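You operate a simulated robot arm through the tools that you are given. There is no shell and no other tool. Be economical: measure what you need, move in short steps, check, and stop when the job is done.

You run a simulated two-armed robot. Do the job below in one go: nothing can be reset, and whatever is moved stays where it is left.

Task
Bring the purple tray to the pink table and open tin and white box for work.
Fine: both hands on the tray; stand the purple tin on the table, lay its lid in the tray; hold the box to slide it open. Set down upright: purple tin.
Where things are to end (x, y in the base frame): purple tin within 0.06 m of [0.55, 0.77].

Only the result counts: the job must be done as asked and must still hold three seconds after the hand-in. Knocking over, shifting, dropping, spilling or breaking anything else fails it. A push-on lid holds only when it is set on centred and level and pressed home; a screw cap is set on level and turned clockwise until tight.

Robot
Two 7-joint arms with two-finger parallel grippers on one trunk, on a base that drives. Base frame: it is fixed to the floor where the robot stands at the start and does not move with it; the origin is under the middle of the robot, x ahead of it, y to its left, z up. Lengths are in m, angles in degrees, forces in N, time in s.
The left shoulder is at the start at [0.095, 0.174, 1.121], the right one opposite. With the tool pointing down near the work surface each hand reaches from about 0.3 to 0.74 m from the robot's upright axis, wherever it stands, measured 20 degrees to its own side. Places, roughly: front of the pink table [0.6, 0.7, 0.8]; pink jar (6x6x10 cm) [0.8, 1.1, 0.9]; purple lid [0.6, 1, 0.9]; purple tray (44x20x5 cm) [0.5, 0, 0.8]; purple tray inside [0.5, 0, 0.8]; white box (16x7x8 cm) [0.6, 1.1, 0.9]. Payload 3.6 kg a hand.
The TCP of each hand is the grasp point between the finger pads, 0.03 m short of the fingertips. In the tool frame z runs along the fingers and y along their closing line. The gripper opens to 0.11 m. The fingers are 0.02 m wide and 0.01 m thick; the gripper's body (0.048 by 0.112 m) begins 0.055 m behind the TCP.
Orientation is that of the tool frame in the base frame, as a unit quaternion [x, y, z, w]. With the fingers straight down and closing along the base's y, the tool's x points along the base's -x, its y along +y and its z along -z.

Tools
- The arms move only by the tool step_arm. It takes "left_rows", "right_rows" or both (then of equal length, played together; a hand with none holds still); each is a list of rows, each an object of numbers (a shift or turn left out is 0, a gripper value left out holds the last): "ax", "ay", "az": the turn, a rotation vector about the tool's x, y, z in units of 45 degrees (1.0 is 45 degrees); "x", "y", "z": the shift along the tool's x, y, z in units of 400 mm (1.0 is 400 mm); "jaw": the gripper command, from -1 (fully open) to 1 (shut), values between in proportion. In form: [{"ax": .., "ay": .., "az": .., "x": .., "y": .., "z": .., "jaw": ..}, ...]. A call has 1 to 8 rows; each row is the pose to reach, as a shift and turn from the pose commanded when the call began, along the tool's axes at that moment. A call with a number of a shift or a turn outside -1 to 1 is refused whole. Each row takes 0.2 s and may step no farther than 0.05 m and 8.6 degrees from the row before; otherwise, or with a gripper value out of range, the whole call is refused. Where a pose cannot be reached the arm comes as near as it can. A force on the tool above 90 N (or 10 N above the force at the start of the call, whichever is more), or a blocked arm, ends the call early, and 0.2 s more pass. The fingers move at their own pace (about 0.153 m/s each) and stop on an object; they squeeze with about 40 N. The grip force told is the motor's: it shows also when the fingers shut on nothing. Time passes only in rows, and 0.2 s behind the last, so rows that repeat a pose let the fingers close. It gives the time, the measured TCP pose, the force on the tool (base axes), the opening and the grip force at its end, in the units of the frame above (readings bear some noise), with the torque about the TCP (base axes, N m) and any sound that the robot's microphone picked up.
- Cameras (640 x 400 px; columns grow to the right, rows downward): "scene" is now at [0.187, 0.0394, 1.2919]; the picture's right is [0.32, -0.95, 0.00], its down [-0.64, -0.22, -0.73] and it looks along [0.70, 0.24, -0.68] (base axes); focal length 214 px, centre (320, 200). "left" rides on the left gripper at [0.072, -0.017, -0.103] in its tool frame; the picture's right is [0.23, 0.97, 0.00], its down [-0.76, 0.18, -0.62] and it looks along [-0.61, 0.14, 0.78] (tool axes); focal length 222 px, centre (320, 200). "right" rides on the right gripper at [0.072, 0.017, -0.103] in its tool frame; the picture's right is [-0.23, 0.97, 0.00], its down [-0.76, -0.18, -0.62] and it looks along [-0.61, -0.14, 0.78] (tool axes); focal length 222 px, centre (320, 200). There is no depth. A picture from a camera that has moved, and an enlarged one, comes with that camera's place and axes in the base frame and with its lens. The place of the scene camera against the robot may be out by one fixed shift of up to 0.018 m in any direction.
- camera(camera): a new picture of that camera. The clock stands still meanwhile.
- raise_lower(by): slides the trunk up (or, below 0, down) by that many m; the arms and the scene camera ride with it, the base frame stays. It gives what a move gives, with no picture.
- drive_base(legs): drives the robot by 1 to 6 legs, each [ahead, left, turn to the left] in m, m and degrees, along the robot's own axes; the way and the turn of a leg run together, so that a leg with both is an arc; at most 1.5 m and 180 degrees a leg. The arms and the cameras ride along, it lands a little off, and it stops where it bumps. It gives what a move gives.
- pan_tilt(pan, tilt): turns the head with the scene camera to pan (to the left, within 86 degrees either way) and tilt (down, from -29 to 69), counted from straight ahead of the robot. It gives what a move gives.
- enlarge(camera, box): a new picture of the part [left, top, right, bottom] of that camera's present view, enlarged. The clock stands still meanwhile.
- job_done(): hands the job in; it is judged then, once.

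Go step by step. Nothing tells you exact positions but the pictures and the camera data: compare them with the known pose of the tool, close in by small moves and look again before you grip or let go. The budget is 120 turns and 92 pictures, counting those below and the enlarged ones. Unless the task says otherwise, let go and move clear before handing in.

The tools are called after "Call:" as name(argument=value, ...) on one line, values as JSON. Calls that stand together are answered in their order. step_arm: Moves the arms, as the interface text tells. Its arguments: {"type":"object","properties":{"left_rows":{"type":"array","items":{"type":"object","properties":{"ax":{"type":"number"},"ay":{"type":"number"},"az":{"type":"number"},"x":{"type":"number"},"y":{"type":"number"},"z":{"type":"number"},"jaw":{"type":"number"}}}},"right_rows":{"type":"array","items":{"type":"object","properties":{"ax":{"type":"number"},"ay":{"type":"number"},"az":{"type":"number"},"x":{"type":"number"},"y":{"type":"number"},"z":{"type":"number"},"jaw":{"type":"number"}}}}},"required":[]} The other tools are called the same way: raise_lower (by) slides the trunk up or down; drive_base (legs) drives the base; pan_tilt (pan, tilt) turns the head that bears the scene camera; camera (camera) takes a picture; enlarge (camera, box) takes an enlarged picture of a part of a camera's view; job_done () hands the job in.

At the start:

```text
time: 0.0
left_eef_pos: [0.3785, 0.4013, 1.1382]
left_ee_rot: [-0.002, 1.0, 0.0, 0.001]
left_force: [0.2, -0.2, -0.1]
left_torque: [0.03, -0.01, -0.01]
left_gripper_width: 0.1101
left_grasp_force: 0.0
right_eef_pos: [0.4106, -0.0375, 1.0728]
right_ee_rot: [0.0, 1.0, 0.0, -0.001]
right_force: [-0.2, 0.0, -0.2]
right_torque: [-0.01, 0.0, 0.01]
right_gripper_width: 0.1099
right_grasp_force: 0.1
trunk travel left (down, up): [-0.238, 0.525]
robot x, y, heading: [-0.0015, 0.0021, 0.1]
head pan, tilt: [18.9, 42.7]
```

scene: 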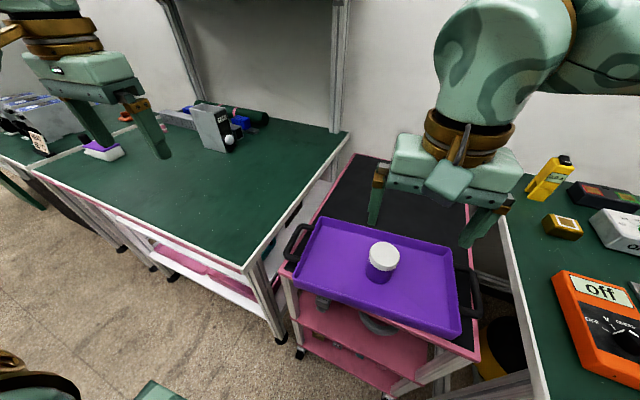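
right: 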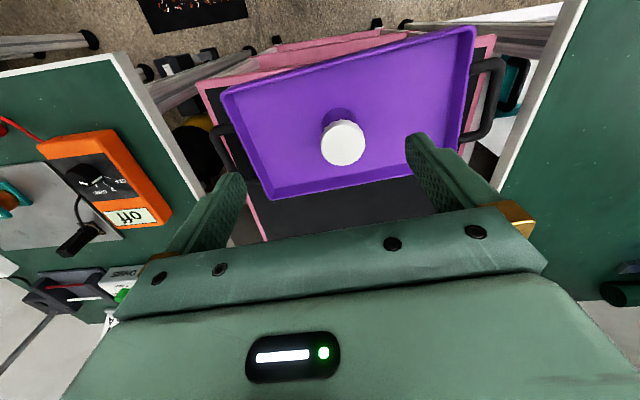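
left: 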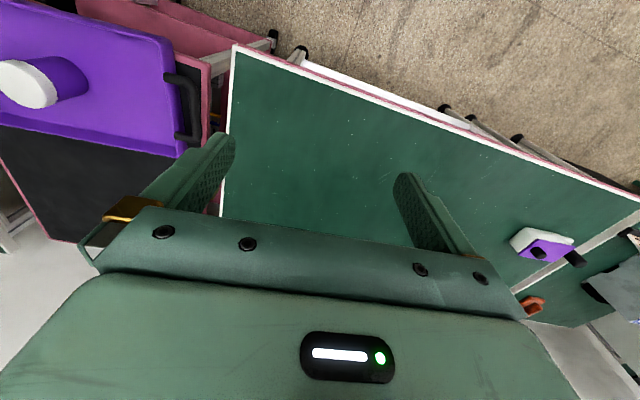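

I see the purple tray with a white-lidded tin on a cart ahead, and the pink table to the left with the white/purple box on it. I'll look closer at both first.

Call:
enlarge(camera="scene", box=[270, 180, 500, 350])

Call:
pan_tilt(pan=60, tilt=35)

Call:
camera(camera="scene")

```text
2.35 times, centred on (385, 265) of scene
camera zoom: at [0.187, 0.0394, 1.2919], right [0.32, -0.95, 0.0], down [-0.64, -0.22, -0.73], along [0.7, 0.24, -0.68], focal length 505 px, centre (167, 47)
```

zoom: 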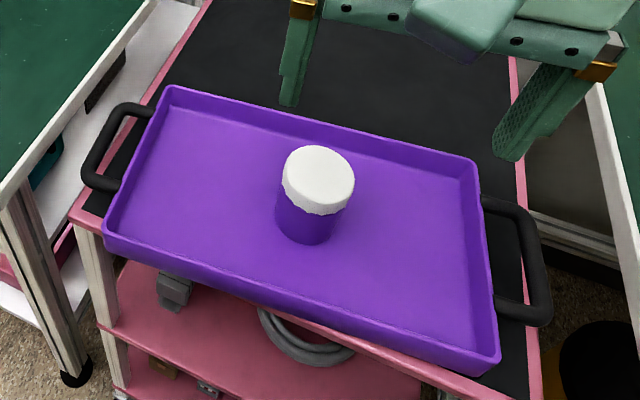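

```text
time: 1.1
left_eef_pos: [0.3776, 0.4021, 1.1359]
left_ee_rot: [-0.001, 1.0, -0.001, 0.001]
left_force: [0.4, -0.2, -0.1]
left_torque: [-0.02, -0.03, 0.01]
left_gripper_width: 0.1101
left_grasp_force: 0.0
right_eef_pos: [0.4102, -0.0371, 1.0727]
right_ee_rot: [0.0, 1.0, 0.001, 0.0]
right_force: [-0.8, 0.9, 0.3]
right_torque: [-0.01, -0.01, 0.0]
right_gripper_width: 0.1102
right_grasp_force: 0.0
trunk travel left (down, up): [-0.238, 0.525]
robot x, y, heading: [-0.0025, -0.0005, 0.2]
head pan, tilt: [60.0, 35.0]
```

```text
87 pictures are left
camera scene: at [0.1524, 0.0887, 1.3034], right [0.87, -0.5, 0.0], down [-0.29, -0.5, -0.82], along [0.41, 0.71, -0.57], focal length 214 px, centre (320, 200)
```

scene: 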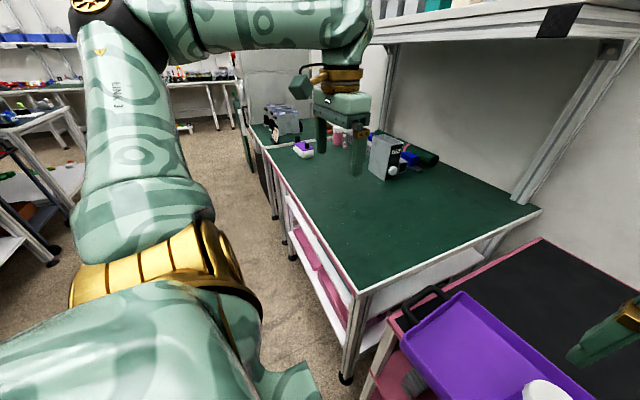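

Call:
enlarge(camera="scene", box=[250, 90, 450, 215])

Call:
enlarge(camera="left", box=[460, 180, 640, 320])

```text
3.20 times, centred on (350, 152) of scene
camera zoom: at [0.1524, 0.0887, 1.3034], right [0.87, -0.5, 0.0], down [-0.29, -0.5, -0.82], along [0.41, 0.71, -0.57], focal length 686 px, centre (224, 352)
```

zoom: 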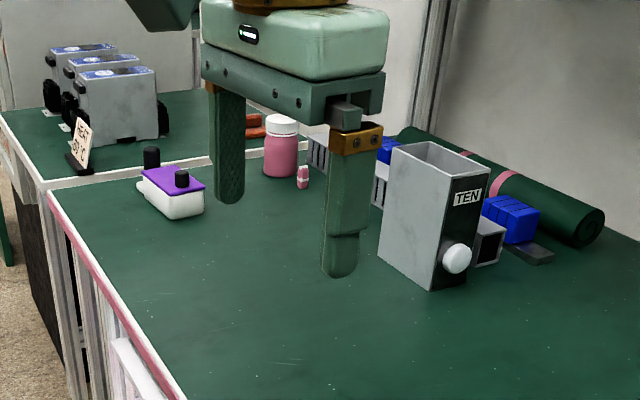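

```text
2.86 times, centred on (550, 250) of left
camera zoom: at [0.3062, 0.3842, 1.2401], right [-0.23, 0.97, 0.0], down [0.76, 0.18, 0.62], along [0.61, 0.14, -0.78], focal length 635 px, centre (-337, 57)
```

zoom: 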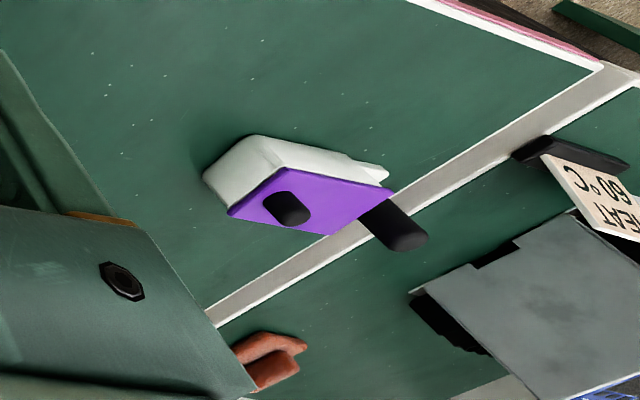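

The tray body is about 0.345 x 0.2, aligned with the base frame and centred near (0.49, 0), with handle bars near y ±0.215. I'll bring both hands above the handles with part-open jaws and look.

Call:
step_arm(left_rows=[{"x": -0.047, "y": -0.078, "z": 0.077, "jaw": 0.1}, {"x": -0.093, "y": -0.156, "z": 0.155}, {"x": -0.14, "y": -0.234, "z": 0.232}, {"x": -0.187, "y": -0.312, "z": 0.31}, {"x": -0.233, "y": -0.39, "z": 0.388}, {"x": -0.28, "y": -0.468, "z": 0.465}], right_rows=[{"x": -0.033, "y": -0.074, "z": 0.05, "jaw": 0.1}, {"x": -0.067, "y": -0.148, "z": 0.1}, {"x": -0.1, "y": -0.222, "z": 0.15}, {"x": -0.133, "y": -0.296, "z": 0.2}, {"x": -0.167, "y": -0.37, "z": 0.25}, {"x": -0.2, "y": -0.445, "z": 0.3}])

Call:
pan_tilt(pan=0, tilt=50)

Call:
camera(camera="scene")

Call:
camera(camera="left")

Call:
camera(camera="right")

```text
time: 2.5
left_eef_pos: [0.4926, 0.2152, 0.9513]
left_ee_rot: [-0.001, 1.0, 0.0, 0.0]
left_force: [0.4, -0.4, -0.4]
left_torque: [0.01, 0.02, -0.02]
left_gripper_width: 0.0495
left_grasp_force: 0.1
right_eef_pos: [0.4897, -0.2151, 0.9526]
right_ee_rot: [-0.001, 1.0, 0.0, -0.002]
right_force: [0.7, -1.0, 0.3]
right_torque: [0.01, 0.02, 0.0]
right_gripper_width: 0.0497
right_grasp_force: 0.1
trunk travel left (down, up): [-0.238, 0.525]
robot x, y, heading: [-0.0012, -0.0009, -0.2]
head pan, tilt: [60.0, 35.0]
```

```text
time: 3.8
left_eef_pos: [0.4899, 0.2155, 0.9509]
left_ee_rot: [-0.001, 1.0, 0.0, 0.001]
left_force: [0.9, -0.9, -0.2]
left_torque: [-0.05, 0.01, 0.03]
left_gripper_width: 0.0495
left_grasp_force: 0.1
right_eef_pos: [0.4891, -0.2145, 0.9545]
right_ee_rot: [0.0, 1.0, 0.0, -0.001]
right_force: [-0.6, -0.3, 0.6]
right_torque: [-0.01, 0.0, 0.0]
right_gripper_width: 0.0493
right_grasp_force: 0.0
trunk travel left (down, up): [-0.238, 0.525]
robot x, y, heading: [0.0002, -0.0016, -0.1]
head pan, tilt: [0.0, 50.0]
```

```text
84 pictures are left
camera scene: at [0.1855, 0.0123, 1.2817], right [0.0, -1.0, 0.0], down [-0.77, 0.0, -0.64], along [0.64, 0.0, -0.77], focal length 214 px, centre (320, 200)
```

scene: 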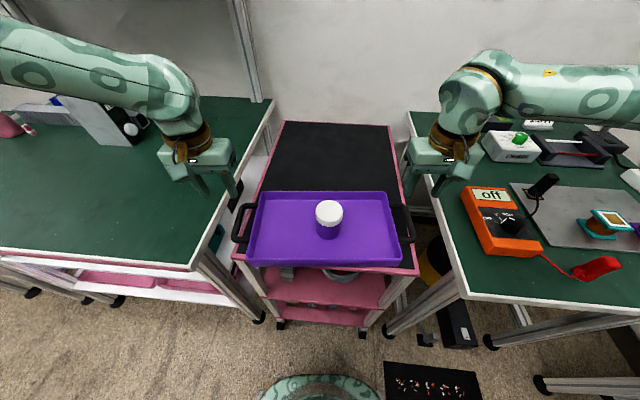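

```text
83 pictures are left
camera left: at [0.4177, 0.1973, 1.054], right [-0.23, 0.97, 0.0], down [0.76, 0.18, 0.62], along [0.61, 0.14, -0.78], focal length 222 px, centre (320, 200)
```

left: 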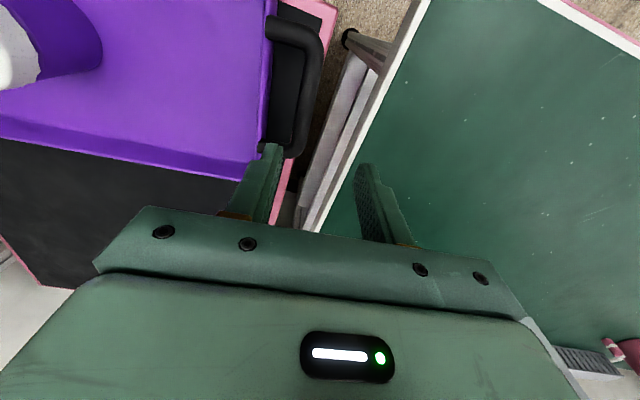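

```text
82 pictures are left
camera right: at [0.4176, -0.1974, 1.056], right [0.23, 0.97, 0.0], down [0.76, -0.18, 0.62], along [0.61, -0.14, -0.78], focal length 222 px, centre (320, 200)
```

right: 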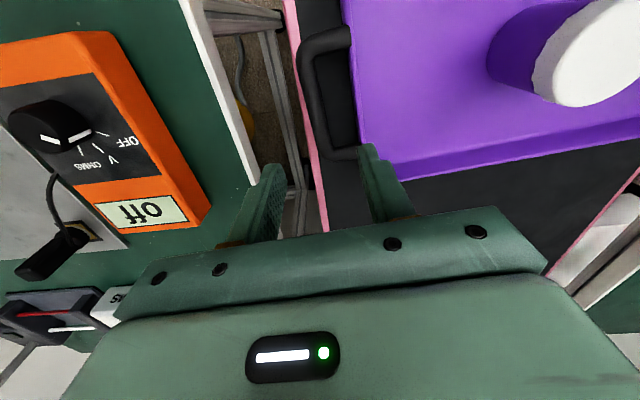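

By the wrist cameras the handle bars are at about y=0.197 and y=-0.214, with x≈0.477. I'll narrow the jaws and come down to just above them to verify.

Call:
step_arm(left_rows=[{"x": 0.0325, "y": -0.046, "z": 0.08, "jaw": 0.33}, {"x": 0.0325, "y": -0.046, "z": 0.16}, {"x": 0.0325, "y": -0.046, "z": 0.2025}], right_rows=[{"x": 0.03, "y": 0.001, "z": 0.09, "jaw": 0.33}, {"x": 0.03, "y": 0.001, "z": 0.17}, {"x": 0.03, "y": 0.001, "z": 0.211}])

Call:
camera(camera="left")

Call:
camera(camera="right")

```text
time: 4.6
left_eef_pos: [0.4767, 0.1966, 0.87]
left_ee_rot: [0.0, 1.0, 0.001, 0.002]
left_force: [0.7, -0.7, -0.1]
left_torque: [-0.01, -0.02, -0.01]
left_gripper_width: 0.0369
left_grasp_force: 0.1
right_eef_pos: [0.4761, -0.2153, 0.8697]
right_ee_rot: [0.001, 1.0, 0.0, -0.001]
right_force: [-0.7, -0.3, -0.6]
right_torque: [-0.01, 0.01, 0.01]
right_gripper_width: 0.0368
right_grasp_force: 0.1
trunk travel left (down, up): [-0.238, 0.525]
robot x, y, heading: [0.0014, 0.0012, 0.1]
head pan, tilt: [0.0, 50.0]
```

```text
81 pictures are left
camera left: at [0.4052, 0.1786, 0.9726], right [-0.23, 0.97, 0.0], down [0.76, 0.18, 0.62], along [0.61, 0.14, -0.78], focal length 222 px, centre (320, 200)
```

left: 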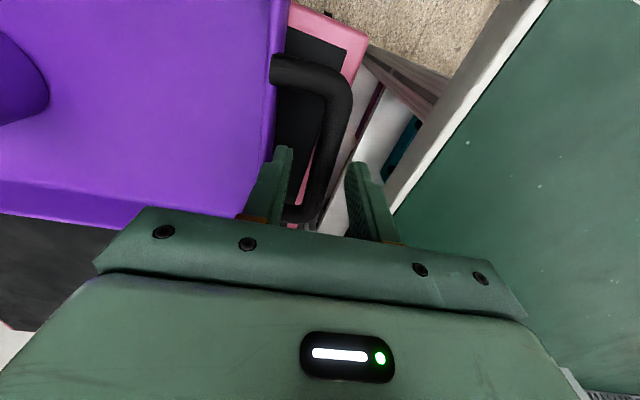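

```text
80 pictures are left
camera right: at [0.4054, -0.1991, 0.9711], right [0.23, 0.97, 0.0], down [0.76, -0.18, 0.62], along [0.61, -0.14, -0.78], focal length 222 px, centre (320, 200)
```

right: 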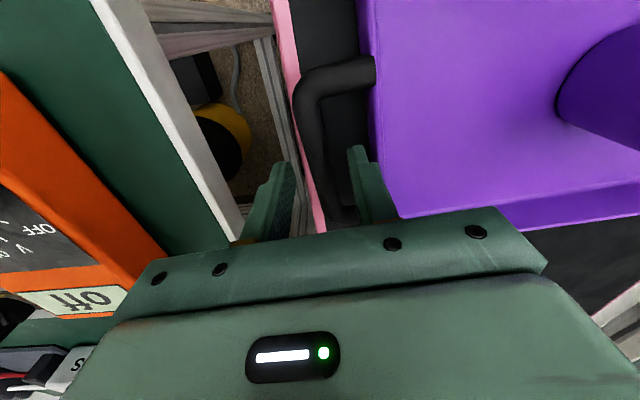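

Call:
enlarge(camera="left", box=[230, 40, 410, 240])

Call:
enlarge(camera="right", box=[230, 40, 410, 240])

```text
2.00 times, centred on (320, 140) of left
camera zoom: at [0.4052, 0.1786, 0.9726], right [-0.23, 0.97, 0.0], down [0.76, 0.18, 0.62], along [0.61, 0.14, -0.78], focal length 444 px, centre (320, 320)
```

zoom: 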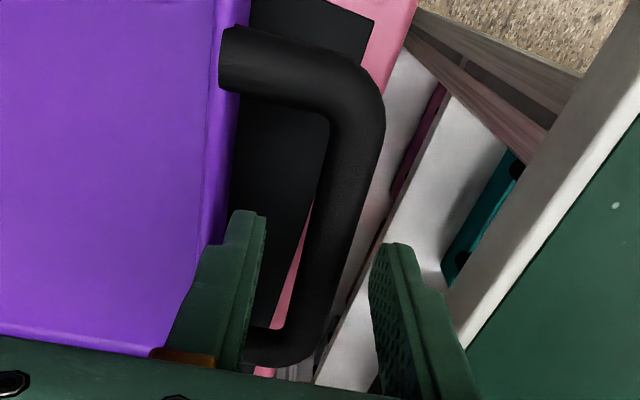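

```text
2.00 times, centred on (320, 140) of right
camera zoom: at [0.4054, -0.1991, 0.9711], right [0.23, 0.97, 0.0], down [0.76, -0.18, 0.62], along [0.61, -0.14, -0.78], focal length 444 px, centre (320, 320)
```

zoom: 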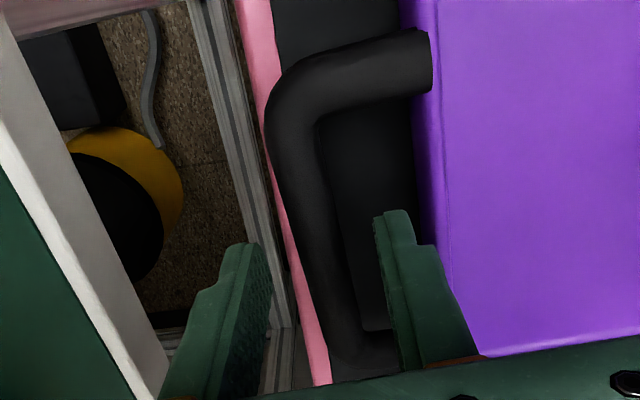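

The bars sit about 5 mm outward of both hands. I'll shift each hand outward and lower to grip depth.

Call:
step_arm(left_rows=[{"y": 0.0125}, {"y": 0.0125, "z": 0.03}, {"y": 0.0125, "z": 0.06}, {"y": 0.0125, "z": 0.075}], right_rows=[{"y": -0.01}, {"y": -0.01, "z": 0.03}, {"y": -0.01, "z": 0.06}, {"y": -0.01, "z": 0.075}])

Call:
enlarge(camera="left", box=[230, 40, 410, 240])

Call:
enlarge(camera="right", box=[230, 40, 410, 240])

```text
time: 5.6
left_eef_pos: [0.4798, 0.2022, 0.8407]
left_ee_rot: [0.0, 1.0, 0.0, 0.001]
left_force: [0.2, 0.3, -0.7]
left_torque: [-0.03, 0.01, 0.0]
left_gripper_width: 0.0366
left_grasp_force: 0.1
right_eef_pos: [0.4775, -0.2193, 0.8386]
right_ee_rot: [0.0, 1.0, 0.0, -0.001]
right_force: [-0.1, 0.6, 0.8]
right_torque: [0.03, -0.04, -0.01]
right_gripper_width: 0.0369
right_grasp_force: 0.1
trunk travel left (down, up): [-0.238, 0.525]
robot x, y, heading: [-0.0007, 0.004, 0.2]
head pan, tilt: [0.0, 50.0]
```

```text
2.00 times, centred on (320, 140) of left
camera zoom: at [0.4061, 0.1842, 0.9438], right [-0.23, 0.97, 0.0], down [0.76, 0.18, 0.62], along [0.61, 0.14, -0.78], focal length 444 px, centre (320, 320)
```

zoom: 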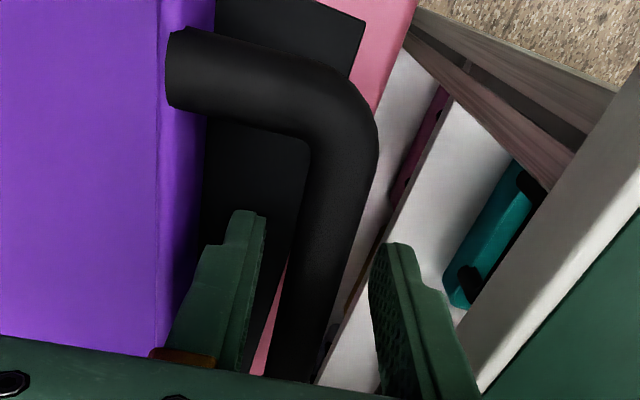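

```text
2.00 times, centred on (320, 140) of right
camera zoom: at [0.4062, -0.2022, 0.9412], right [0.23, 0.97, 0.0], down [0.76, -0.18, 0.62], along [0.61, -0.14, -0.78], focal length 444 px, centre (320, 320)
```

zoom: 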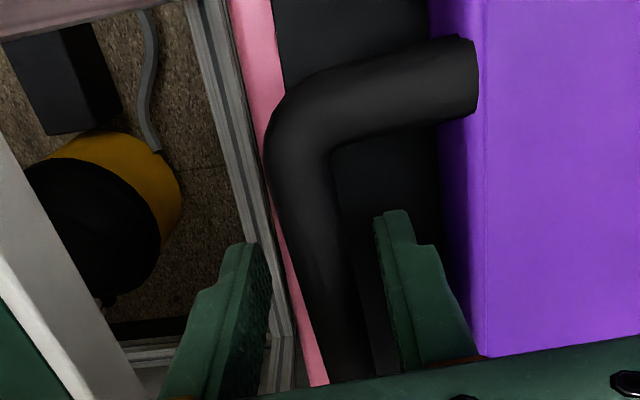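

Both hands straddle the bars cleanly. Going slightly lower, then closing.

Call:
step_arm(left_rows=[{"z": 0.015}, {"z": 0.025}, {"z": 0.025, "jaw": 1}, {"z": 0.025}, {"z": 0.025}], right_rows=[{"z": 0.015}, {"z": 0.025}, {"z": 0.025, "jaw": 1}, {"z": 0.025}, {"z": 0.025}])

Call:
camera(camera="left")

Call:
camera(camera="scene")

```text
time: 6.8
left_eef_pos: [0.4768, 0.1986, 0.8322]
left_ee_rot: [0.0, 1.0, -0.003, 0.0]
left_force: [0.4, -45.7, 0.2]
left_torque: [0.38, 0.26, -0.11]
left_gripper_width: 0.0155
left_grasp_force: 39.8
right_eef_pos: [0.4759, -0.218, 0.8322]
right_ee_rot: [-0.003, 1.0, 0.003, 0.003]
right_force: [0.8, 41.5, 28.6]
right_torque: [-0.51, 0.06, 0.06]
right_gripper_width: 0.0155
right_grasp_force: 40.2
trunk travel left (down, up): [-0.238, 0.525]
robot x, y, heading: [0.003, 0.0007, -0.1]
head pan, tilt: [0.0, 50.0]
```

```text
75 pictures are left
camera left: at [0.4041, 0.1817, 0.9353], right [-0.23, 0.97, -0.01], down [0.76, 0.18, 0.62], along [0.61, 0.14, -0.78], focal length 222 px, centre (320, 200)
```

left: 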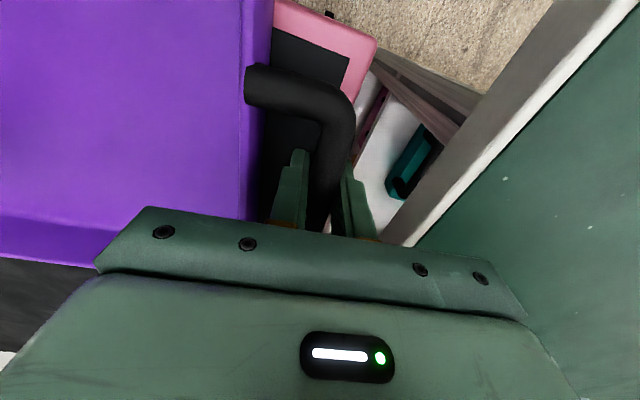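

```text
74 pictures are left
camera scene: at [0.1835, 0.0127, 1.2822], right [0.0, -1.0, 0.0], down [-0.77, 0.0, -0.64], along [0.64, 0.0, -0.77], focal length 214 px, centre (320, 200)
```

scene: 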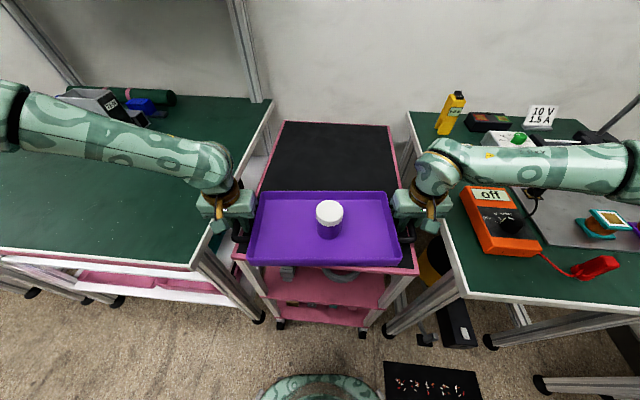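

Both bars are gripped, but the hands pull slightly against each other. I'll relax the tension, then lift with the trunk so it stays level.

Call:
step_arm(left_rows=[{"y": -0.009}, {"y": -0.009}], right_rows=[{"y": 0.003}, {"y": 0.003}])

Call:
raise_lower(by=0.03)

Call:
camera(camera="scene")

```text
time: 7.4
left_eef_pos: [0.4771, 0.1989, 0.8325]
left_ee_rot: [-0.002, 1.0, -0.001, 0.003]
left_force: [0.1, -27.5, -0.5]
left_torque: [0.12, -0.04, -0.03]
left_gripper_width: 0.0153
left_grasp_force: 40.3
right_eef_pos: [0.4779, -0.2165, 0.8319]
right_ee_rot: [0.0, 1.0, 0.001, 0.003]
right_force: [-1.7, 25.6, 33.9]
right_torque: [-0.39, 0.08, 0.22]
right_gripper_width: 0.0154
right_grasp_force: 39.6
trunk travel left (down, up): [-0.238, 0.525]
robot x, y, heading: [-0.0009, 0.0049, 0.2]
head pan, tilt: [0.0, 50.0]
```

```text
time: 8.1
left_eef_pos: [0.4793, 0.198, 0.8584]
left_ee_rot: [-0.001, 1.0, 0.0, -0.001]
left_force: [0.5, -28.8, -3.8]
left_torque: [0.1, -0.27, -0.19]
left_gripper_width: 0.0153
left_grasp_force: 40.2
right_eef_pos: [0.4774, -0.2179, 0.8572]
right_ee_rot: [0.0, 1.0, 0.001, -0.002]
right_force: [1.7, 28.5, -4.6]
right_torque: [-0.22, 0.33, -0.22]
right_gripper_width: 0.0154
right_grasp_force: 40.0
trunk travel left (down, up): [-0.268, 0.495]
robot x, y, heading: [-0.0006, -0.0008, -0.1]
head pan, tilt: [0.0, 50.0]
```

```text
73 pictures are left
camera scene: at [0.1733, 0.0121, 1.3121], right [0.0, -1.0, 0.0], down [-0.77, 0.0, -0.64], along [0.64, 0.0, -0.77], focal length 214 px, centre (320, 200)
```

scene: 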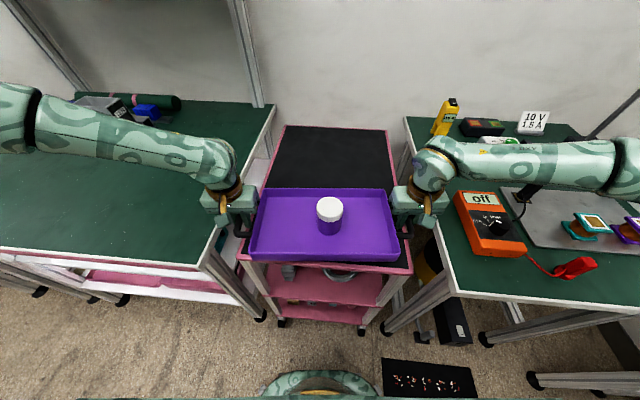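

The tray is lifted with the tin upright. I'll ease the tension more, raise further, and test a short sideways drive.

Call:
step_arm(left_rows=[{"y": -0.005}, {"y": -0.005}], right_rows=[{"y": 0.005}, {"y": 0.005}])

Call:
raise_lower(by=0.1)

Call:
drive_base(legs=[[0, 0.1, 0]])

Call:
camera(camera="scene")

```text
time: 8.7
left_eef_pos: [0.4792, 0.1981, 0.8597]
left_ee_rot: [-0.001, 1.0, 0.001, 0.0]
left_force: [-0.7, -0.7, -2.2]
left_torque: [-0.02, -0.27, -0.24]
left_gripper_width: 0.0154
left_grasp_force: 40.0
right_eef_pos: [0.4783, -0.2177, 0.8572]
right_ee_rot: [0.002, 1.0, -0.002, -0.001]
right_force: [0.6, 0.6, -4.4]
right_torque: [-0.05, 0.24, -0.04]
right_gripper_width: 0.015
right_grasp_force: 40.1
trunk travel left (down, up): [-0.268, 0.495]
robot x, y, heading: [0.0015, 0.0014, 0.1]
head pan, tilt: [0.0, 50.0]
```

```text
time: 10.1
left_eef_pos: [0.4746, 0.197, 0.9795]
left_ee_rot: [-0.001, 1.0, 0.001, 0.023]
left_force: [-0.3, 29.8, -2.3]
left_torque: [-0.1, 0.86, -0.01]
left_gripper_width: 0.0153
left_grasp_force: 39.8
right_eef_pos: [0.4794, -0.2186, 0.9572]
right_ee_rot: [0.0, 1.0, 0.0, -0.001]
right_force: [0.5, -30.3, -4.9]
right_torque: [0.26, -0.87, 0.19]
right_gripper_width: 0.0152
right_grasp_force: 40.2
trunk travel left (down, up): [-0.368, 0.395]
robot x, y, heading: [-0.0011, -0.0014, 0.1]
head pan, tilt: [0.0, 50.0]
```

```text
time: 11.2
left_eef_pos: [0.4755, 0.2998, 0.9776]
left_ee_rot: [-0.001, 1.0, 0.002, 0.024]
left_force: [0.6, 39.3, -1.6]
left_torque: [-0.31, -0.5, 0.15]
left_gripper_width: 0.0154
left_grasp_force: 40.1
right_eef_pos: [0.4786, -0.1143, 0.9592]
right_ee_rot: [0.001, 1.0, -0.001, 0.0]
right_force: [-0.2, -38.0, -5.4]
right_torque: [0.12, 0.51, 0.24]
right_gripper_width: 0.0149
right_grasp_force: 40.1
trunk travel left (down, up): [-0.368, 0.395]
robot x, y, heading: [-0.0, 0.1008, 0.0]
head pan, tilt: [0.0, 50.0]
```

```text
72 pictures are left
camera scene: at [0.1327, 0.1149, 1.4144], right [0.0, -1.0, 0.0], down [-0.77, 0.0, -0.64], along [0.64, 0.0, -0.77], focal length 214 px, centre (320, 200)
```

scene: 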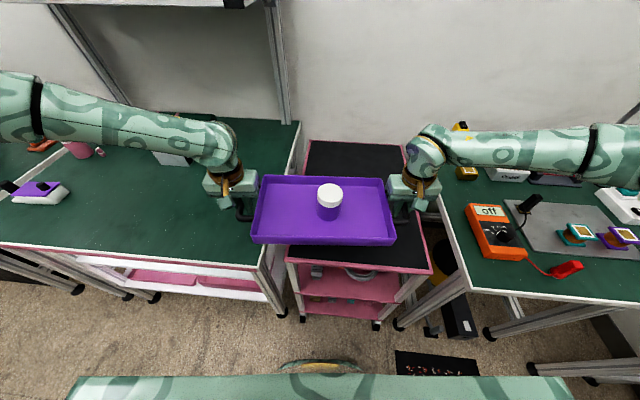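

The tin stands, but the left hand sits 2 cm higher than the right. I'll send a hold command to see whether it settles.

Call:
step_arm(left_rows=[{}, {}, {}], right_rows=[{}, {}, {}])

Call:
enlarge(camera="scene", box=[180, 100, 480, 290])

```text
time: 12.0
left_eef_pos: [0.4757, 0.2996, 0.9791]
left_ee_rot: [-0.001, 1.0, 0.003, 0.023]
left_force: [1.3, 1.0, -3.9]
left_torque: [-0.02, 0.05, 0.13]
left_gripper_width: 0.0154
left_grasp_force: 39.9
right_eef_pos: [0.478, -0.1168, 0.9581]
right_ee_rot: [0.0, 1.0, -0.001, -0.001]
right_force: [-1.2, -1.8, -3.6]
right_torque: [0.0, -0.03, 0.26]
right_gripper_width: 0.0152
right_grasp_force: 39.4
trunk travel left (down, up): [-0.368, 0.395]
robot x, y, heading: [0.0015, 0.1004, -0.0]
head pan, tilt: [0.0, 50.0]
```

```text
2.11 times, centred on (330, 195) of scene
camera zoom: at [0.1327, 0.1132, 1.4144], right [0.0, -1.0, 0.0], down [-0.77, 0.0, -0.64], along [0.64, 0.0, -0.77], focal length 452 px, centre (299, 210)
```

zoom: 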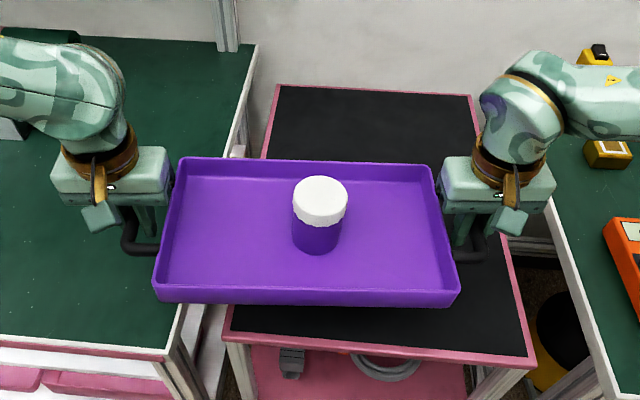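

Call:
step_arm(left_rows=[{"z": 0.0125, "ay": 0.014}, {"z": 0.025, "ay": 0.028}, {"z": 0.038, "ay": 0.042}, {"z": 0.05, "ay": 0.056}, {"z": 0.05, "ay": 0.056}], right_rows=[{}, {}, {}, {}, {}])

```text
time: 13.2
left_eef_pos: [0.4684, 0.3034, 0.968]
left_ee_rot: [-0.002, 1.0, -0.005, 0.002]
left_force: [4.4, -58.5, -6.4]
left_torque: [0.41, 0.26, 0.46]
left_gripper_width: 0.0155
left_grasp_force: 39.8
left hand out of reach, approached as far as the arm can: row 1, 2, 3, 4, 5
right_eef_pos: [0.4782, -0.1117, 0.9593]
right_ee_rot: [-0.004, 1.0, 0.003, 0.0]
right_force: [-3.1, 57.8, -1.3]
right_torque: [-0.27, -0.26, 0.43]
right_gripper_width: 0.0156
right_grasp_force: 39.9
trunk travel left (down, up): [-0.368, 0.395]
robot x, y, heading: [0.0022, 0.1016, -0.2]
head pan, tilt: [0.0, 50.0]
```

The left arm is at a reach limit at this trunk height. I'll lower the trunk 5 cm, where it tracked fine.

Call:
raise_lower(by=-0.05)

Call:
step_arm(left_rows=[{}, {}], right_rows=[{}, {}])

```text
time: 14.1
left_eef_pos: [0.4685, 0.3047, 0.9197]
left_ee_rot: [-0.003, 1.0, -0.005, 0.003]
left_force: [3.5, -63.0, -4.4]
left_torque: [0.34, 0.14, 0.46]
left_gripper_width: 0.0155
left_grasp_force: 40.2
right_eef_pos: [0.4777, -0.1108, 0.9084]
right_ee_rot: [-0.004, 1.0, 0.001, -0.001]
right_force: [-2.9, 62.9, -2.2]
right_torque: [-0.37, -0.16, 0.34]
right_gripper_width: 0.0154
right_grasp_force: 39.9
trunk travel left (down, up): [-0.318, 0.445]
robot x, y, heading: [-0.0011, 0.1018, 0.1]
head pan, tilt: [0.0, 50.0]
```

```text
time: 14.7
left_eef_pos: [0.4692, 0.3047, 0.9191]
left_ee_rot: [-0.002, 1.0, -0.004, 0.003]
left_force: [1.9, -62.7, -5.5]
left_torque: [0.4, 0.05, 0.45]
left_gripper_width: 0.0157
left_grasp_force: 40.0
right_eef_pos: [0.4772, -0.1104, 0.9092]
right_ee_rot: [-0.005, 1.0, 0.003, -0.001]
right_force: [-3.5, 62.7, -2.8]
right_torque: [-0.35, -0.06, 0.32]
right_gripper_width: 0.0155
right_grasp_force: 40.2
trunk travel left (down, up): [-0.318, 0.445]
robot x, y, heading: [0.0014, 0.1022, 0.3]
head pan, tilt: [0.0, 50.0]
```

Call:
step_arm(left_rows=[{"x": -0.01, "y": -0.0075, "z": 0.012}, {"x": -0.02, "y": -0.014, "z": 0.025}, {"x": -0.02, "y": -0.014, "z": 0.025}], right_rows=[{"y": 0.004}, {"y": 0.0075}, {"y": 0.0075}])

Call:
camera(camera="scene")

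Call:
camera(camera="left")

```text
time: 15.5
left_eef_pos: [0.4766, 0.3039, 0.9069]
left_ee_rot: [-0.002, 1.0, 0.001, 0.002]
left_force: [-0.2, -36.0, -3.5]
left_torque: [0.07, -0.35, -0.12]
left_gripper_width: 0.0154
left_grasp_force: 39.6
right_eef_pos: [0.4781, -0.1121, 0.9089]
right_ee_rot: [0.0, 1.0, -0.001, -0.002]
right_force: [0.1, 34.7, -4.0]
right_torque: [-0.28, 0.36, 0.01]
right_gripper_width: 0.0158
right_grasp_force: 40.0
trunk travel left (down, up): [-0.318, 0.445]
robot x, y, heading: [-0.0012, 0.1008, 0.2]
head pan, tilt: [0.0, 50.0]
```

```text
70 pictures are left
camera scene: at [0.1503, 0.1136, 1.3637], right [0.0, -1.0, 0.0], down [-0.77, 0.0, -0.64], along [0.64, 0.0, -0.77], focal length 214 px, centre (320, 200)
```

scene: 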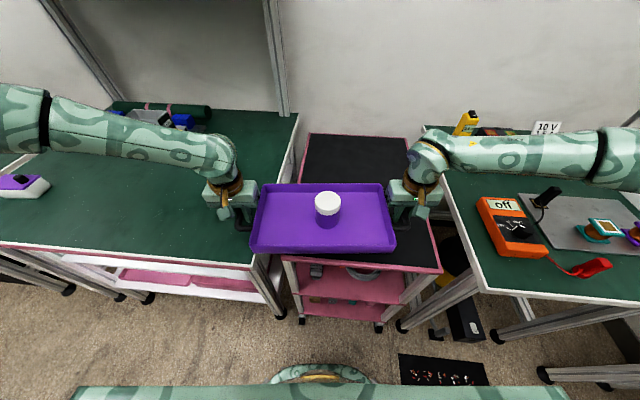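

```text
69 pictures are left
camera left: at [0.404, 0.2852, 1.0099], right [-0.23, 0.97, 0.0], down [0.76, 0.18, 0.63], along [0.61, 0.14, -0.78], focal length 222 px, centre (320, 200)
```

left: 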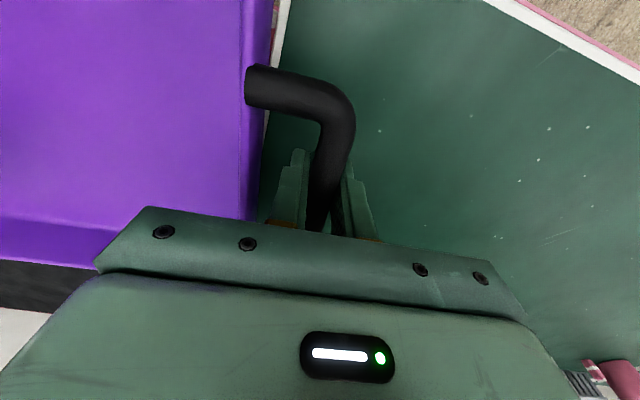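

The tray is level again and clear above the table height. Now strafing left to bring it over the table.

Call:
drive_base(legs=[[0, 0.42, 0]])

Call:
camera(camera="scene")

```text
time: 18.1
left_eef_pos: [0.4761, 0.7322, 0.9058]
left_ee_rot: [-0.002, 1.0, 0.001, 0.001]
left_force: [0.2, -32.8, -2.8]
left_torque: [0.14, -0.02, -0.09]
left_gripper_width: 0.0154
left_grasp_force: 39.8
right_eef_pos: [0.4774, 0.3165, 0.9077]
right_ee_rot: [0.0, 1.0, -0.001, -0.001]
right_force: [0.1, 32.8, -4.2]
right_torque: [-0.25, 0.0, 0.05]
right_gripper_width: 0.0156
right_grasp_force: 40.1
trunk travel left (down, up): [-0.318, 0.445]
robot x, y, heading: [-0.0036, 0.5262, 0.1]
head pan, tilt: [0.0, 50.0]
```

```text
68 pictures are left
camera scene: at [0.1499, 0.5425, 1.3636], right [0.0, -1.0, 0.0], down [-0.77, 0.0, -0.64], along [0.64, 0.0, -0.77], focal length 214 px, centre (320, 200)
```

scene: 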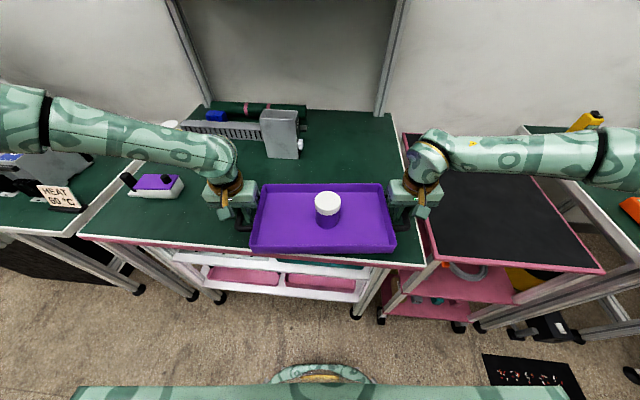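

The tray hangs over the table's front edge. I'll drive forward a little and then extend both arms, keeping it level.

Call:
drive_base(legs=[[0.08, 0, 0]])

Call:
step_arm(left_rows=[{"x": -0.05, "y": -0.003}, {"x": -0.1, "y": -0.005}, {"x": -0.15, "y": -0.005}, {"x": -0.2, "y": -0.005}, {"x": -0.25, "y": -0.005}, {"x": -0.25, "y": -0.005}], right_rows=[{"x": -0.05, "y": 0.003}, {"x": -0.1, "y": 0.005}, {"x": -0.15, "y": 0.005}, {"x": -0.2, "y": 0.005}, {"x": -0.25, "y": 0.005}, {"x": -0.25, "y": 0.005}])

Call:
camera(camera="scene")

```text
time: 19.2
left_eef_pos: [0.5585, 0.7319, 0.907]
left_ee_rot: [-0.002, 1.0, 0.001, 0.0]
left_force: [0.2, -2.4, -4.1]
left_torque: [-0.04, -0.03, -0.06]
left_gripper_width: 0.0156
left_grasp_force: 40.1
right_eef_pos: [0.56, 0.3155, 0.907]
right_ee_rot: [0.0, 1.0, 0.0, -0.002]
right_force: [0.6, 2.9, -5.3]
right_torque: [0.01, 0.06, 0.03]
right_gripper_width: 0.0153
right_grasp_force: 39.8
trunk travel left (down, up): [-0.318, 0.445]
robot x, y, heading: [0.0767, 0.5266, -0.0]
head pan, tilt: [0.0, 50.0]
```

```text
time: 20.6
left_eef_pos: [0.617, 0.7526, 0.9388]
left_ee_rot: [-0.001, 1.0, -0.011, 0.003]
left_force: [11.4, -79.6, -9.1]
left_torque: [0.59, -0.05, 0.98]
left_gripper_width: 0.0231
left_grasp_force: 39.7
left hand out of reach, approached as far as the arm can: row 1, 2, 3, 4, 5, 6
right_eef_pos: [0.6569, 0.3301, 0.9096]
right_ee_rot: [-0.01, 1.0, 0.008, -0.006]
right_force: [-12.0, 80.6, 2.4]
right_torque: [-0.43, -0.05, 0.92]
right_gripper_width: 0.0286
right_grasp_force: 40.2
trunk travel left (down, up): [-0.318, 0.445]
robot x, y, heading: [0.0824, 0.5299, 0.3]
head pan, tilt: [0.0, 50.0]
```

```text
67 pictures are left
camera scene: at [0.2315, 0.5416, 1.3637], right [0.0, -1.0, 0.0], down [-0.77, 0.0, -0.64], along [0.64, 0.0, -0.77], focal length 214 px, centre (320, 200)
```

scene: 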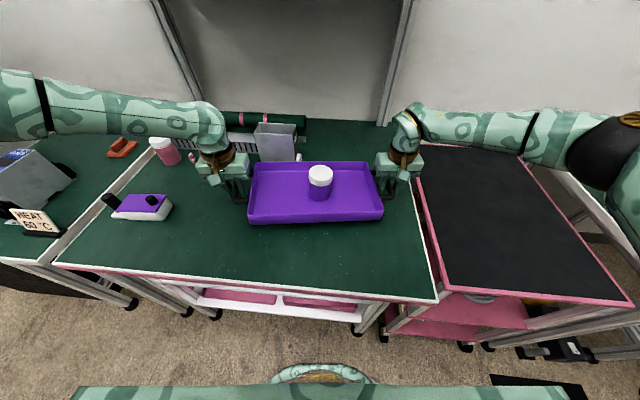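

The left arm ran to its reach limit and skewed the tray slightly. I'll bring both hands back to the earlier alignment, then advance with the base instead.

Call:
step_arm(left_rows=[{"x": 0.0, "y": -0.025, "z": 0.03}, {"x": 0.02, "y": -0.05, "z": 0.055}, {"x": 0.04, "y": -0.07, "z": 0.08}, {"x": 0.04, "y": -0.07, "z": 0.08}], right_rows=[{"x": 0.04}, {"x": 0.09}, {"x": 0.14}, {"x": 0.14}])

Call:
camera(camera="left")

Call:
camera(camera="right")

```text
time: 21.6
left_eef_pos: [0.5894, 0.741, 0.9171]
left_ee_rot: [-0.002, 1.0, -0.008, 0.003]
left_force: [5.3, -70.5, -5.7]
left_torque: [0.4, -0.12, 0.76]
left_gripper_width: 0.0157
left_grasp_force: 39.6
left hand out of reach, approached as far as the arm can: row 1, 2, 3, 4
right_eef_pos: [0.6017, 0.3263, 0.91]
right_ee_rot: [-0.006, 1.0, 0.005, -0.003]
right_force: [-5.1, 70.3, -2.6]
right_torque: [-0.46, 0.09, 0.49]
right_gripper_width: 0.0158
right_grasp_force: 40.1
trunk travel left (down, up): [-0.318, 0.445]
robot x, y, heading: [0.0814, 0.5321, 0.0]
head pan, tilt: [0.0, 50.0]
```

```text
66 pictures are left
camera left: at [0.516, 0.7255, 1.0197], right [-0.23, 0.97, -0.02], down [0.76, 0.19, 0.63], along [0.61, 0.13, -0.78], focal length 222 px, centre (320, 200)
```

left: 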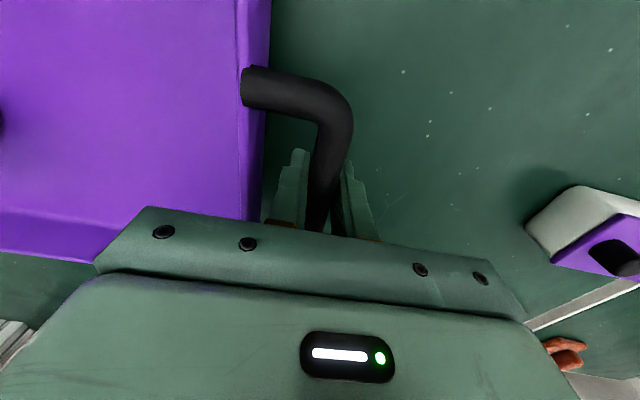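

```text
65 pictures are left
camera right: at [0.5309, 0.3417, 1.0122], right [0.22, 0.98, 0.01], down [0.77, -0.17, 0.62], along [0.6, -0.13, -0.79], focal length 222 px, centre (320, 200)
```

right: 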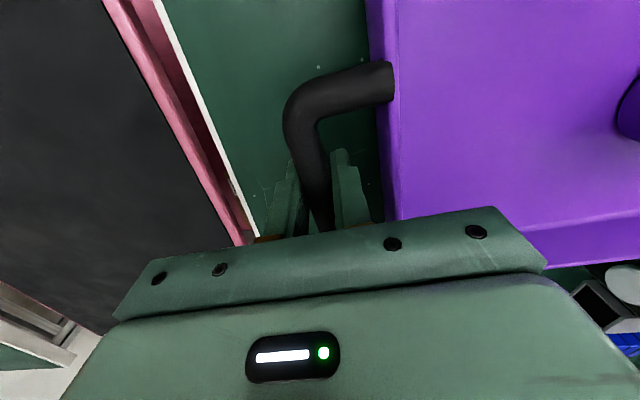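

Call:
step_arm(left_rows=[{"x": 0.02, "y": -0.012, "z": 0.012}, {"x": 0.04, "y": -0.025, "z": 0.024}, {"x": 0.06, "y": -0.025, "z": 0.024}, {"x": 0.06, "y": -0.025, "z": 0.024}], right_rows=[{"x": 0.03}, {"x": 0.06}, {"x": 0.09}, {"x": 0.09}])

```text
time: 22.6
left_eef_pos: [0.5645, 0.736, 0.9054]
left_ee_rot: [-0.001, 1.0, -0.003, 0.002]
left_force: [0.3, -46.8, -3.4]
left_torque: [0.24, -0.3, -0.03]
left_gripper_width: 0.0152
left_grasp_force: 39.8
right_eef_pos: [0.5675, 0.3191, 0.9091]
right_ee_rot: [-0.001, 1.0, 0.001, -0.001]
right_force: [0.3, 47.5, -4.4]
right_torque: [-0.3, 0.29, -0.08]
right_gripper_width: 0.0152
right_grasp_force: 39.9
trunk travel left (down, up): [-0.318, 0.445]
robot x, y, heading: [0.0795, 0.5275, 0.0]
head pan, tilt: [0.0, 50.0]
```

Aligned again. Now driving forward 9 cm and checking.

Call:
step_arm(left_rows=[{"y": -0.007}, {"y": -0.007}], right_rows=[{"y": 0.006}, {"y": 0.006}])

Call:
drive_base(legs=[[0.09, 0, 0]])

Call:
camera(camera="scene")

```text
time: 23.2
left_eef_pos: [0.5645, 0.7336, 0.9049]
left_ee_rot: [-0.003, 1.0, 0.0, 0.001]
left_force: [0.5, -32.4, -2.8]
left_torque: [0.07, -0.01, 0.01]
left_gripper_width: 0.0154
left_grasp_force: 39.9
right_eef_pos: [0.5663, 0.3192, 0.9095]
right_ee_rot: [0.0, 1.0, -0.001, -0.002]
right_force: [-1.5, 32.2, -4.2]
right_torque: [-0.23, -0.01, 0.15]
right_gripper_width: 0.0155
right_grasp_force: 40.4
trunk travel left (down, up): [-0.318, 0.445]
robot x, y, heading: [0.0806, 0.5306, -0.2]
head pan, tilt: [0.0, 50.0]
```

```text
time: 24.3
left_eef_pos: [0.6566, 0.7358, 0.9047]
left_ee_rot: [-0.003, 1.0, 0.0, 0.0]
left_force: [1.3, -26.5, -3.8]
left_torque: [0.12, -0.16, 0.03]
left_gripper_width: 0.0157
left_grasp_force: 40.4
right_eef_pos: [0.6595, 0.3206, 0.9087]
right_ee_rot: [0.0, 1.0, 0.0, -0.002]
right_force: [-0.5, 27.4, -5.0]
right_torque: [-0.18, 0.17, 0.13]
right_gripper_width: 0.0152
right_grasp_force: 40.4
trunk travel left (down, up): [-0.318, 0.445]
robot x, y, heading: [0.1735, 0.5301, -0.1]
head pan, tilt: [0.0, 50.0]
```

```text
64 pictures are left
camera scene: at [0.3248, 0.5419, 1.3634], right [0.0, -1.0, 0.0], down [-0.77, 0.0, -0.64], along [0.64, 0.0, -0.77], focal length 214 px, centre (320, 200)
```

scene: 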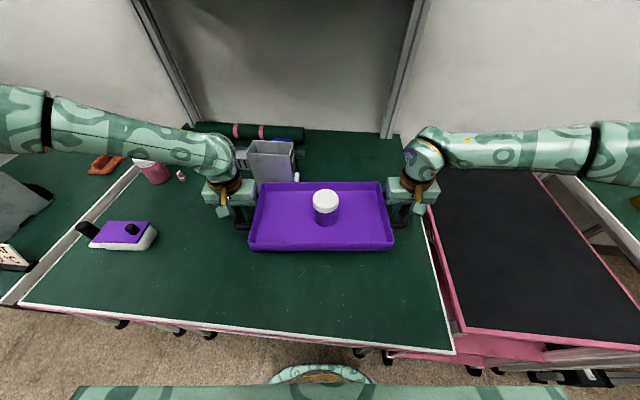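

The tray is over clear table surface, about 5 cm short of the grey block. Lowering by the trunk, then fine steps to contact.

Call:
raise_lower(by=-0.04)

Call:
camera(camera="scene")

Call:
camera(camera="left")

```text
time: 25.1
left_eef_pos: [0.6557, 0.7351, 0.8799]
left_ee_rot: [-0.001, 1.0, -0.001, 0.016]
left_force: [-19.8, 5.7, 31.5]
left_torque: [0.5, 0.83, 0.11]
left_gripper_width: 0.0156
left_grasp_force: 40.1
right_eef_pos: [0.6576, 0.32, 0.8803]
right_ee_rot: [0.001, 1.0, 0.001, 0.009]
right_force: [-8.0, -8.4, 17.0]
right_torque: [-0.65, 0.59, 0.08]
right_gripper_width: 0.0155
right_grasp_force: 40.2
trunk travel left (down, up): [-0.282, 0.481]
robot x, y, heading: [0.1727, 0.5305, 0.3]
head pan, tilt: [0.0, 50.0]
stopped: the force on the tool passed its limit at 103 N (the readings are from after the stop); the commanded pose is now the measured one
```

```text
63 pictures are left
camera scene: at [0.3297, 0.5416, 1.3275], right [0.0, -1.0, 0.0], down [-0.76, 0.0, -0.65], along [0.65, 0.0, -0.76], focal length 214 px, centre (320, 200)
```

scene: 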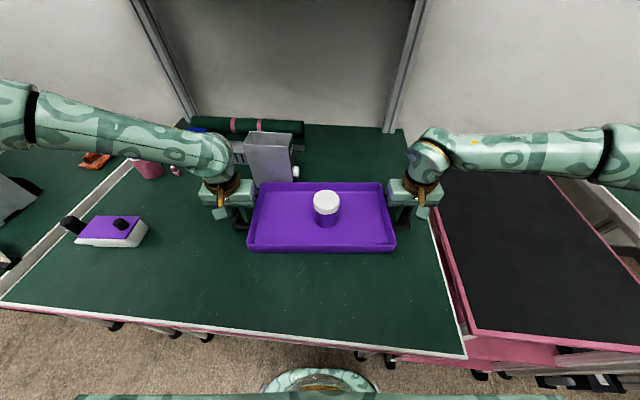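

```text
62 pictures are left
camera left: at [0.5809, 0.7177, 0.9811], right [-0.23, 0.97, -0.01], down [0.74, 0.18, 0.65], along [0.63, 0.14, -0.76], focal length 222 px, centre (320, 200)
```

left: 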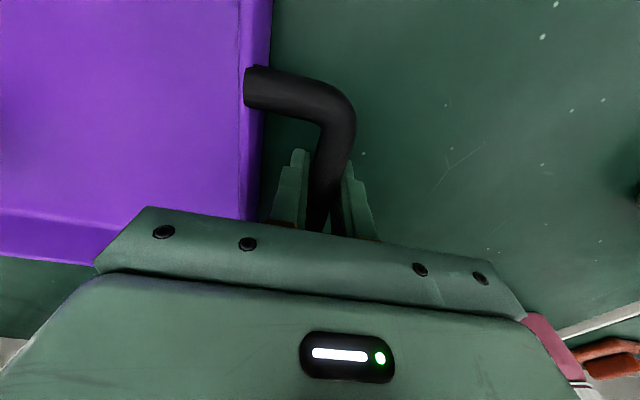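

The tray has touched the table (the surface is about 5 cm higher than the cart). I'll ease off the downforce and check that it's resting.

Call:
step_arm(left_rows=[{"z": -0.004, "x": 0.004}, {"z": -0.007, "x": 0.008}, {"z": -0.007, "x": 0.008}], right_rows=[{"z": -0.002, "x": 0.002}, {"z": -0.004, "x": 0.004}, {"z": -0.004, "x": 0.004}])

Call:
enlarge(camera="scene", box=[200, 110, 440, 270])

```text
time: 25.9
left_eef_pos: [0.6554, 0.7358, 0.8802]
left_ee_rot: [0.0, 1.0, -0.001, 0.013]
left_force: [-1.4, -4.0, 3.5]
left_torque: [0.05, 0.18, 0.16]
left_gripper_width: 0.0154
left_grasp_force: 39.9
right_eef_pos: [0.658, 0.319, 0.8805]
right_ee_rot: [0.002, 1.0, 0.001, 0.007]
right_force: [-17.3, -8.9, 27.6]
right_torque: [-0.54, 0.75, 0.12]
right_gripper_width: 0.0152
right_grasp_force: 39.9
trunk travel left (down, up): [-0.282, 0.481]
robot x, y, heading: [0.1733, 0.5287, 0.2]
head pan, tilt: [0.0, 50.0]
```

```text
2.50 times, centred on (320, 190) of scene
camera zoom: at [0.3334, 0.5413, 1.3269], right [0.0, -1.0, 0.0], down [-0.76, 0.0, -0.65], along [0.65, 0.0, -0.76], focal length 536 px, centre (320, 225)
```

zoom: 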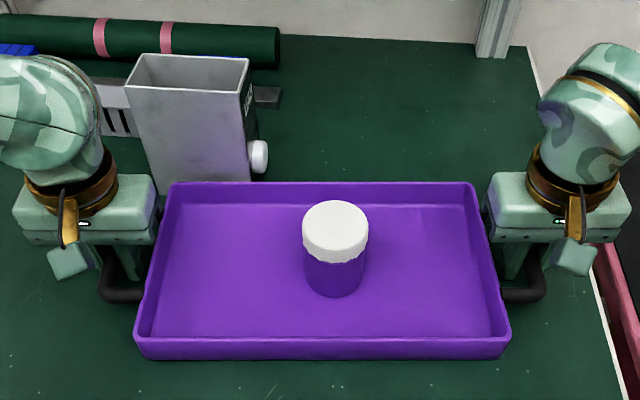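

Call:
step_arm(right_rows=[{"z": -0.003, "x": 0.003}, {"z": -0.006, "x": 0.006}, {"z": -0.006, "x": 0.006}])

Call:
step_arm(left_rows=[{"jaw": 0.36}, {}, {}], right_rows=[{"jaw": 0.36}, {}, {}])

Call:
enlarge(camera="left", box=[230, 40, 410, 240])

Call:
enlarge(camera="right", box=[230, 40, 410, 240])

```text
time: 26.7
left_eef_pos: [0.6558, 0.7359, 0.8809]
left_ee_rot: [0.0, 1.0, -0.001, 0.012]
left_force: [-15.0, -4.2, 22.2]
left_torque: [-0.23, 0.92, -0.13]
left_gripper_width: 0.0151
left_grasp_force: 40.2
right_eef_pos: [0.6566, 0.3192, 0.8801]
right_ee_rot: [-0.001, 1.0, 0.001, 0.008]
right_force: [0.2, -0.9, -4.5]
right_torque: [-0.18, -0.26, -0.09]
right_gripper_width: 0.0152
right_grasp_force: 40.2
trunk travel left (down, up): [-0.282, 0.481]
robot x, y, heading: [0.1714, 0.5262, 0.1]
head pan, tilt: [0.0, 50.0]
```

```text
time: 27.5
left_eef_pos: [0.6584, 0.7366, 0.8803]
left_ee_rot: [-0.002, 1.0, -0.001, 0.013]
left_force: [-0.1, 3.7, 26.2]
left_torque: [0.36, 0.22, 0.36]
left_gripper_width: 0.0343
left_grasp_force: 0.1
right_eef_pos: [0.659, 0.3209, 0.8811]
right_ee_rot: [0.0, 1.0, 0.001, 0.008]
right_force: [0.2, 0.6, 0.8]
right_torque: [-0.02, -0.03, 0.0]
right_gripper_width: 0.0354
right_grasp_force: 0.0
trunk travel left (down, up): [-0.282, 0.481]
robot x, y, heading: [0.1725, 0.5284, 0.4]
head pan, tilt: [0.0, 50.0]
```

```text
2.00 times, centred on (320, 140) of left
camera zoom: at [0.5835, 0.7187, 0.9811], right [-0.23, 0.97, -0.01], down [0.74, 0.18, 0.64], along [0.63, 0.14, -0.76], focal length 444 px, centre (320, 320)
```

zoom: 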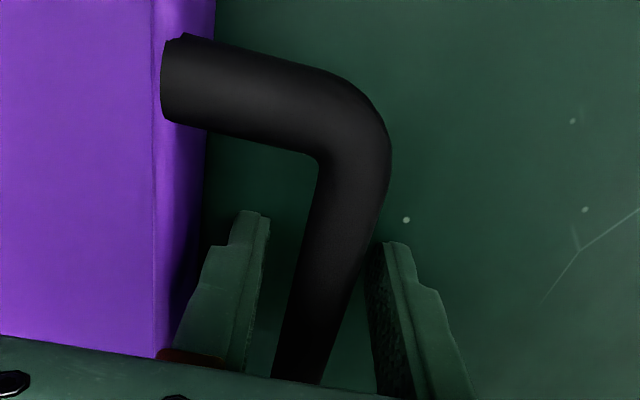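

```text
2.00 times, centred on (320, 140) of right
camera zoom: at [0.5855, 0.3376, 0.9824], right [0.23, 0.97, 0.01], down [0.75, -0.18, 0.63], along [0.62, -0.14, -0.77], focal length 444 px, centre (320, 320)
```

zoom: 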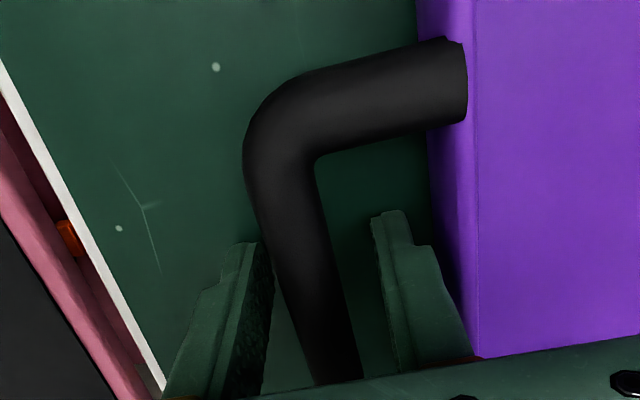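

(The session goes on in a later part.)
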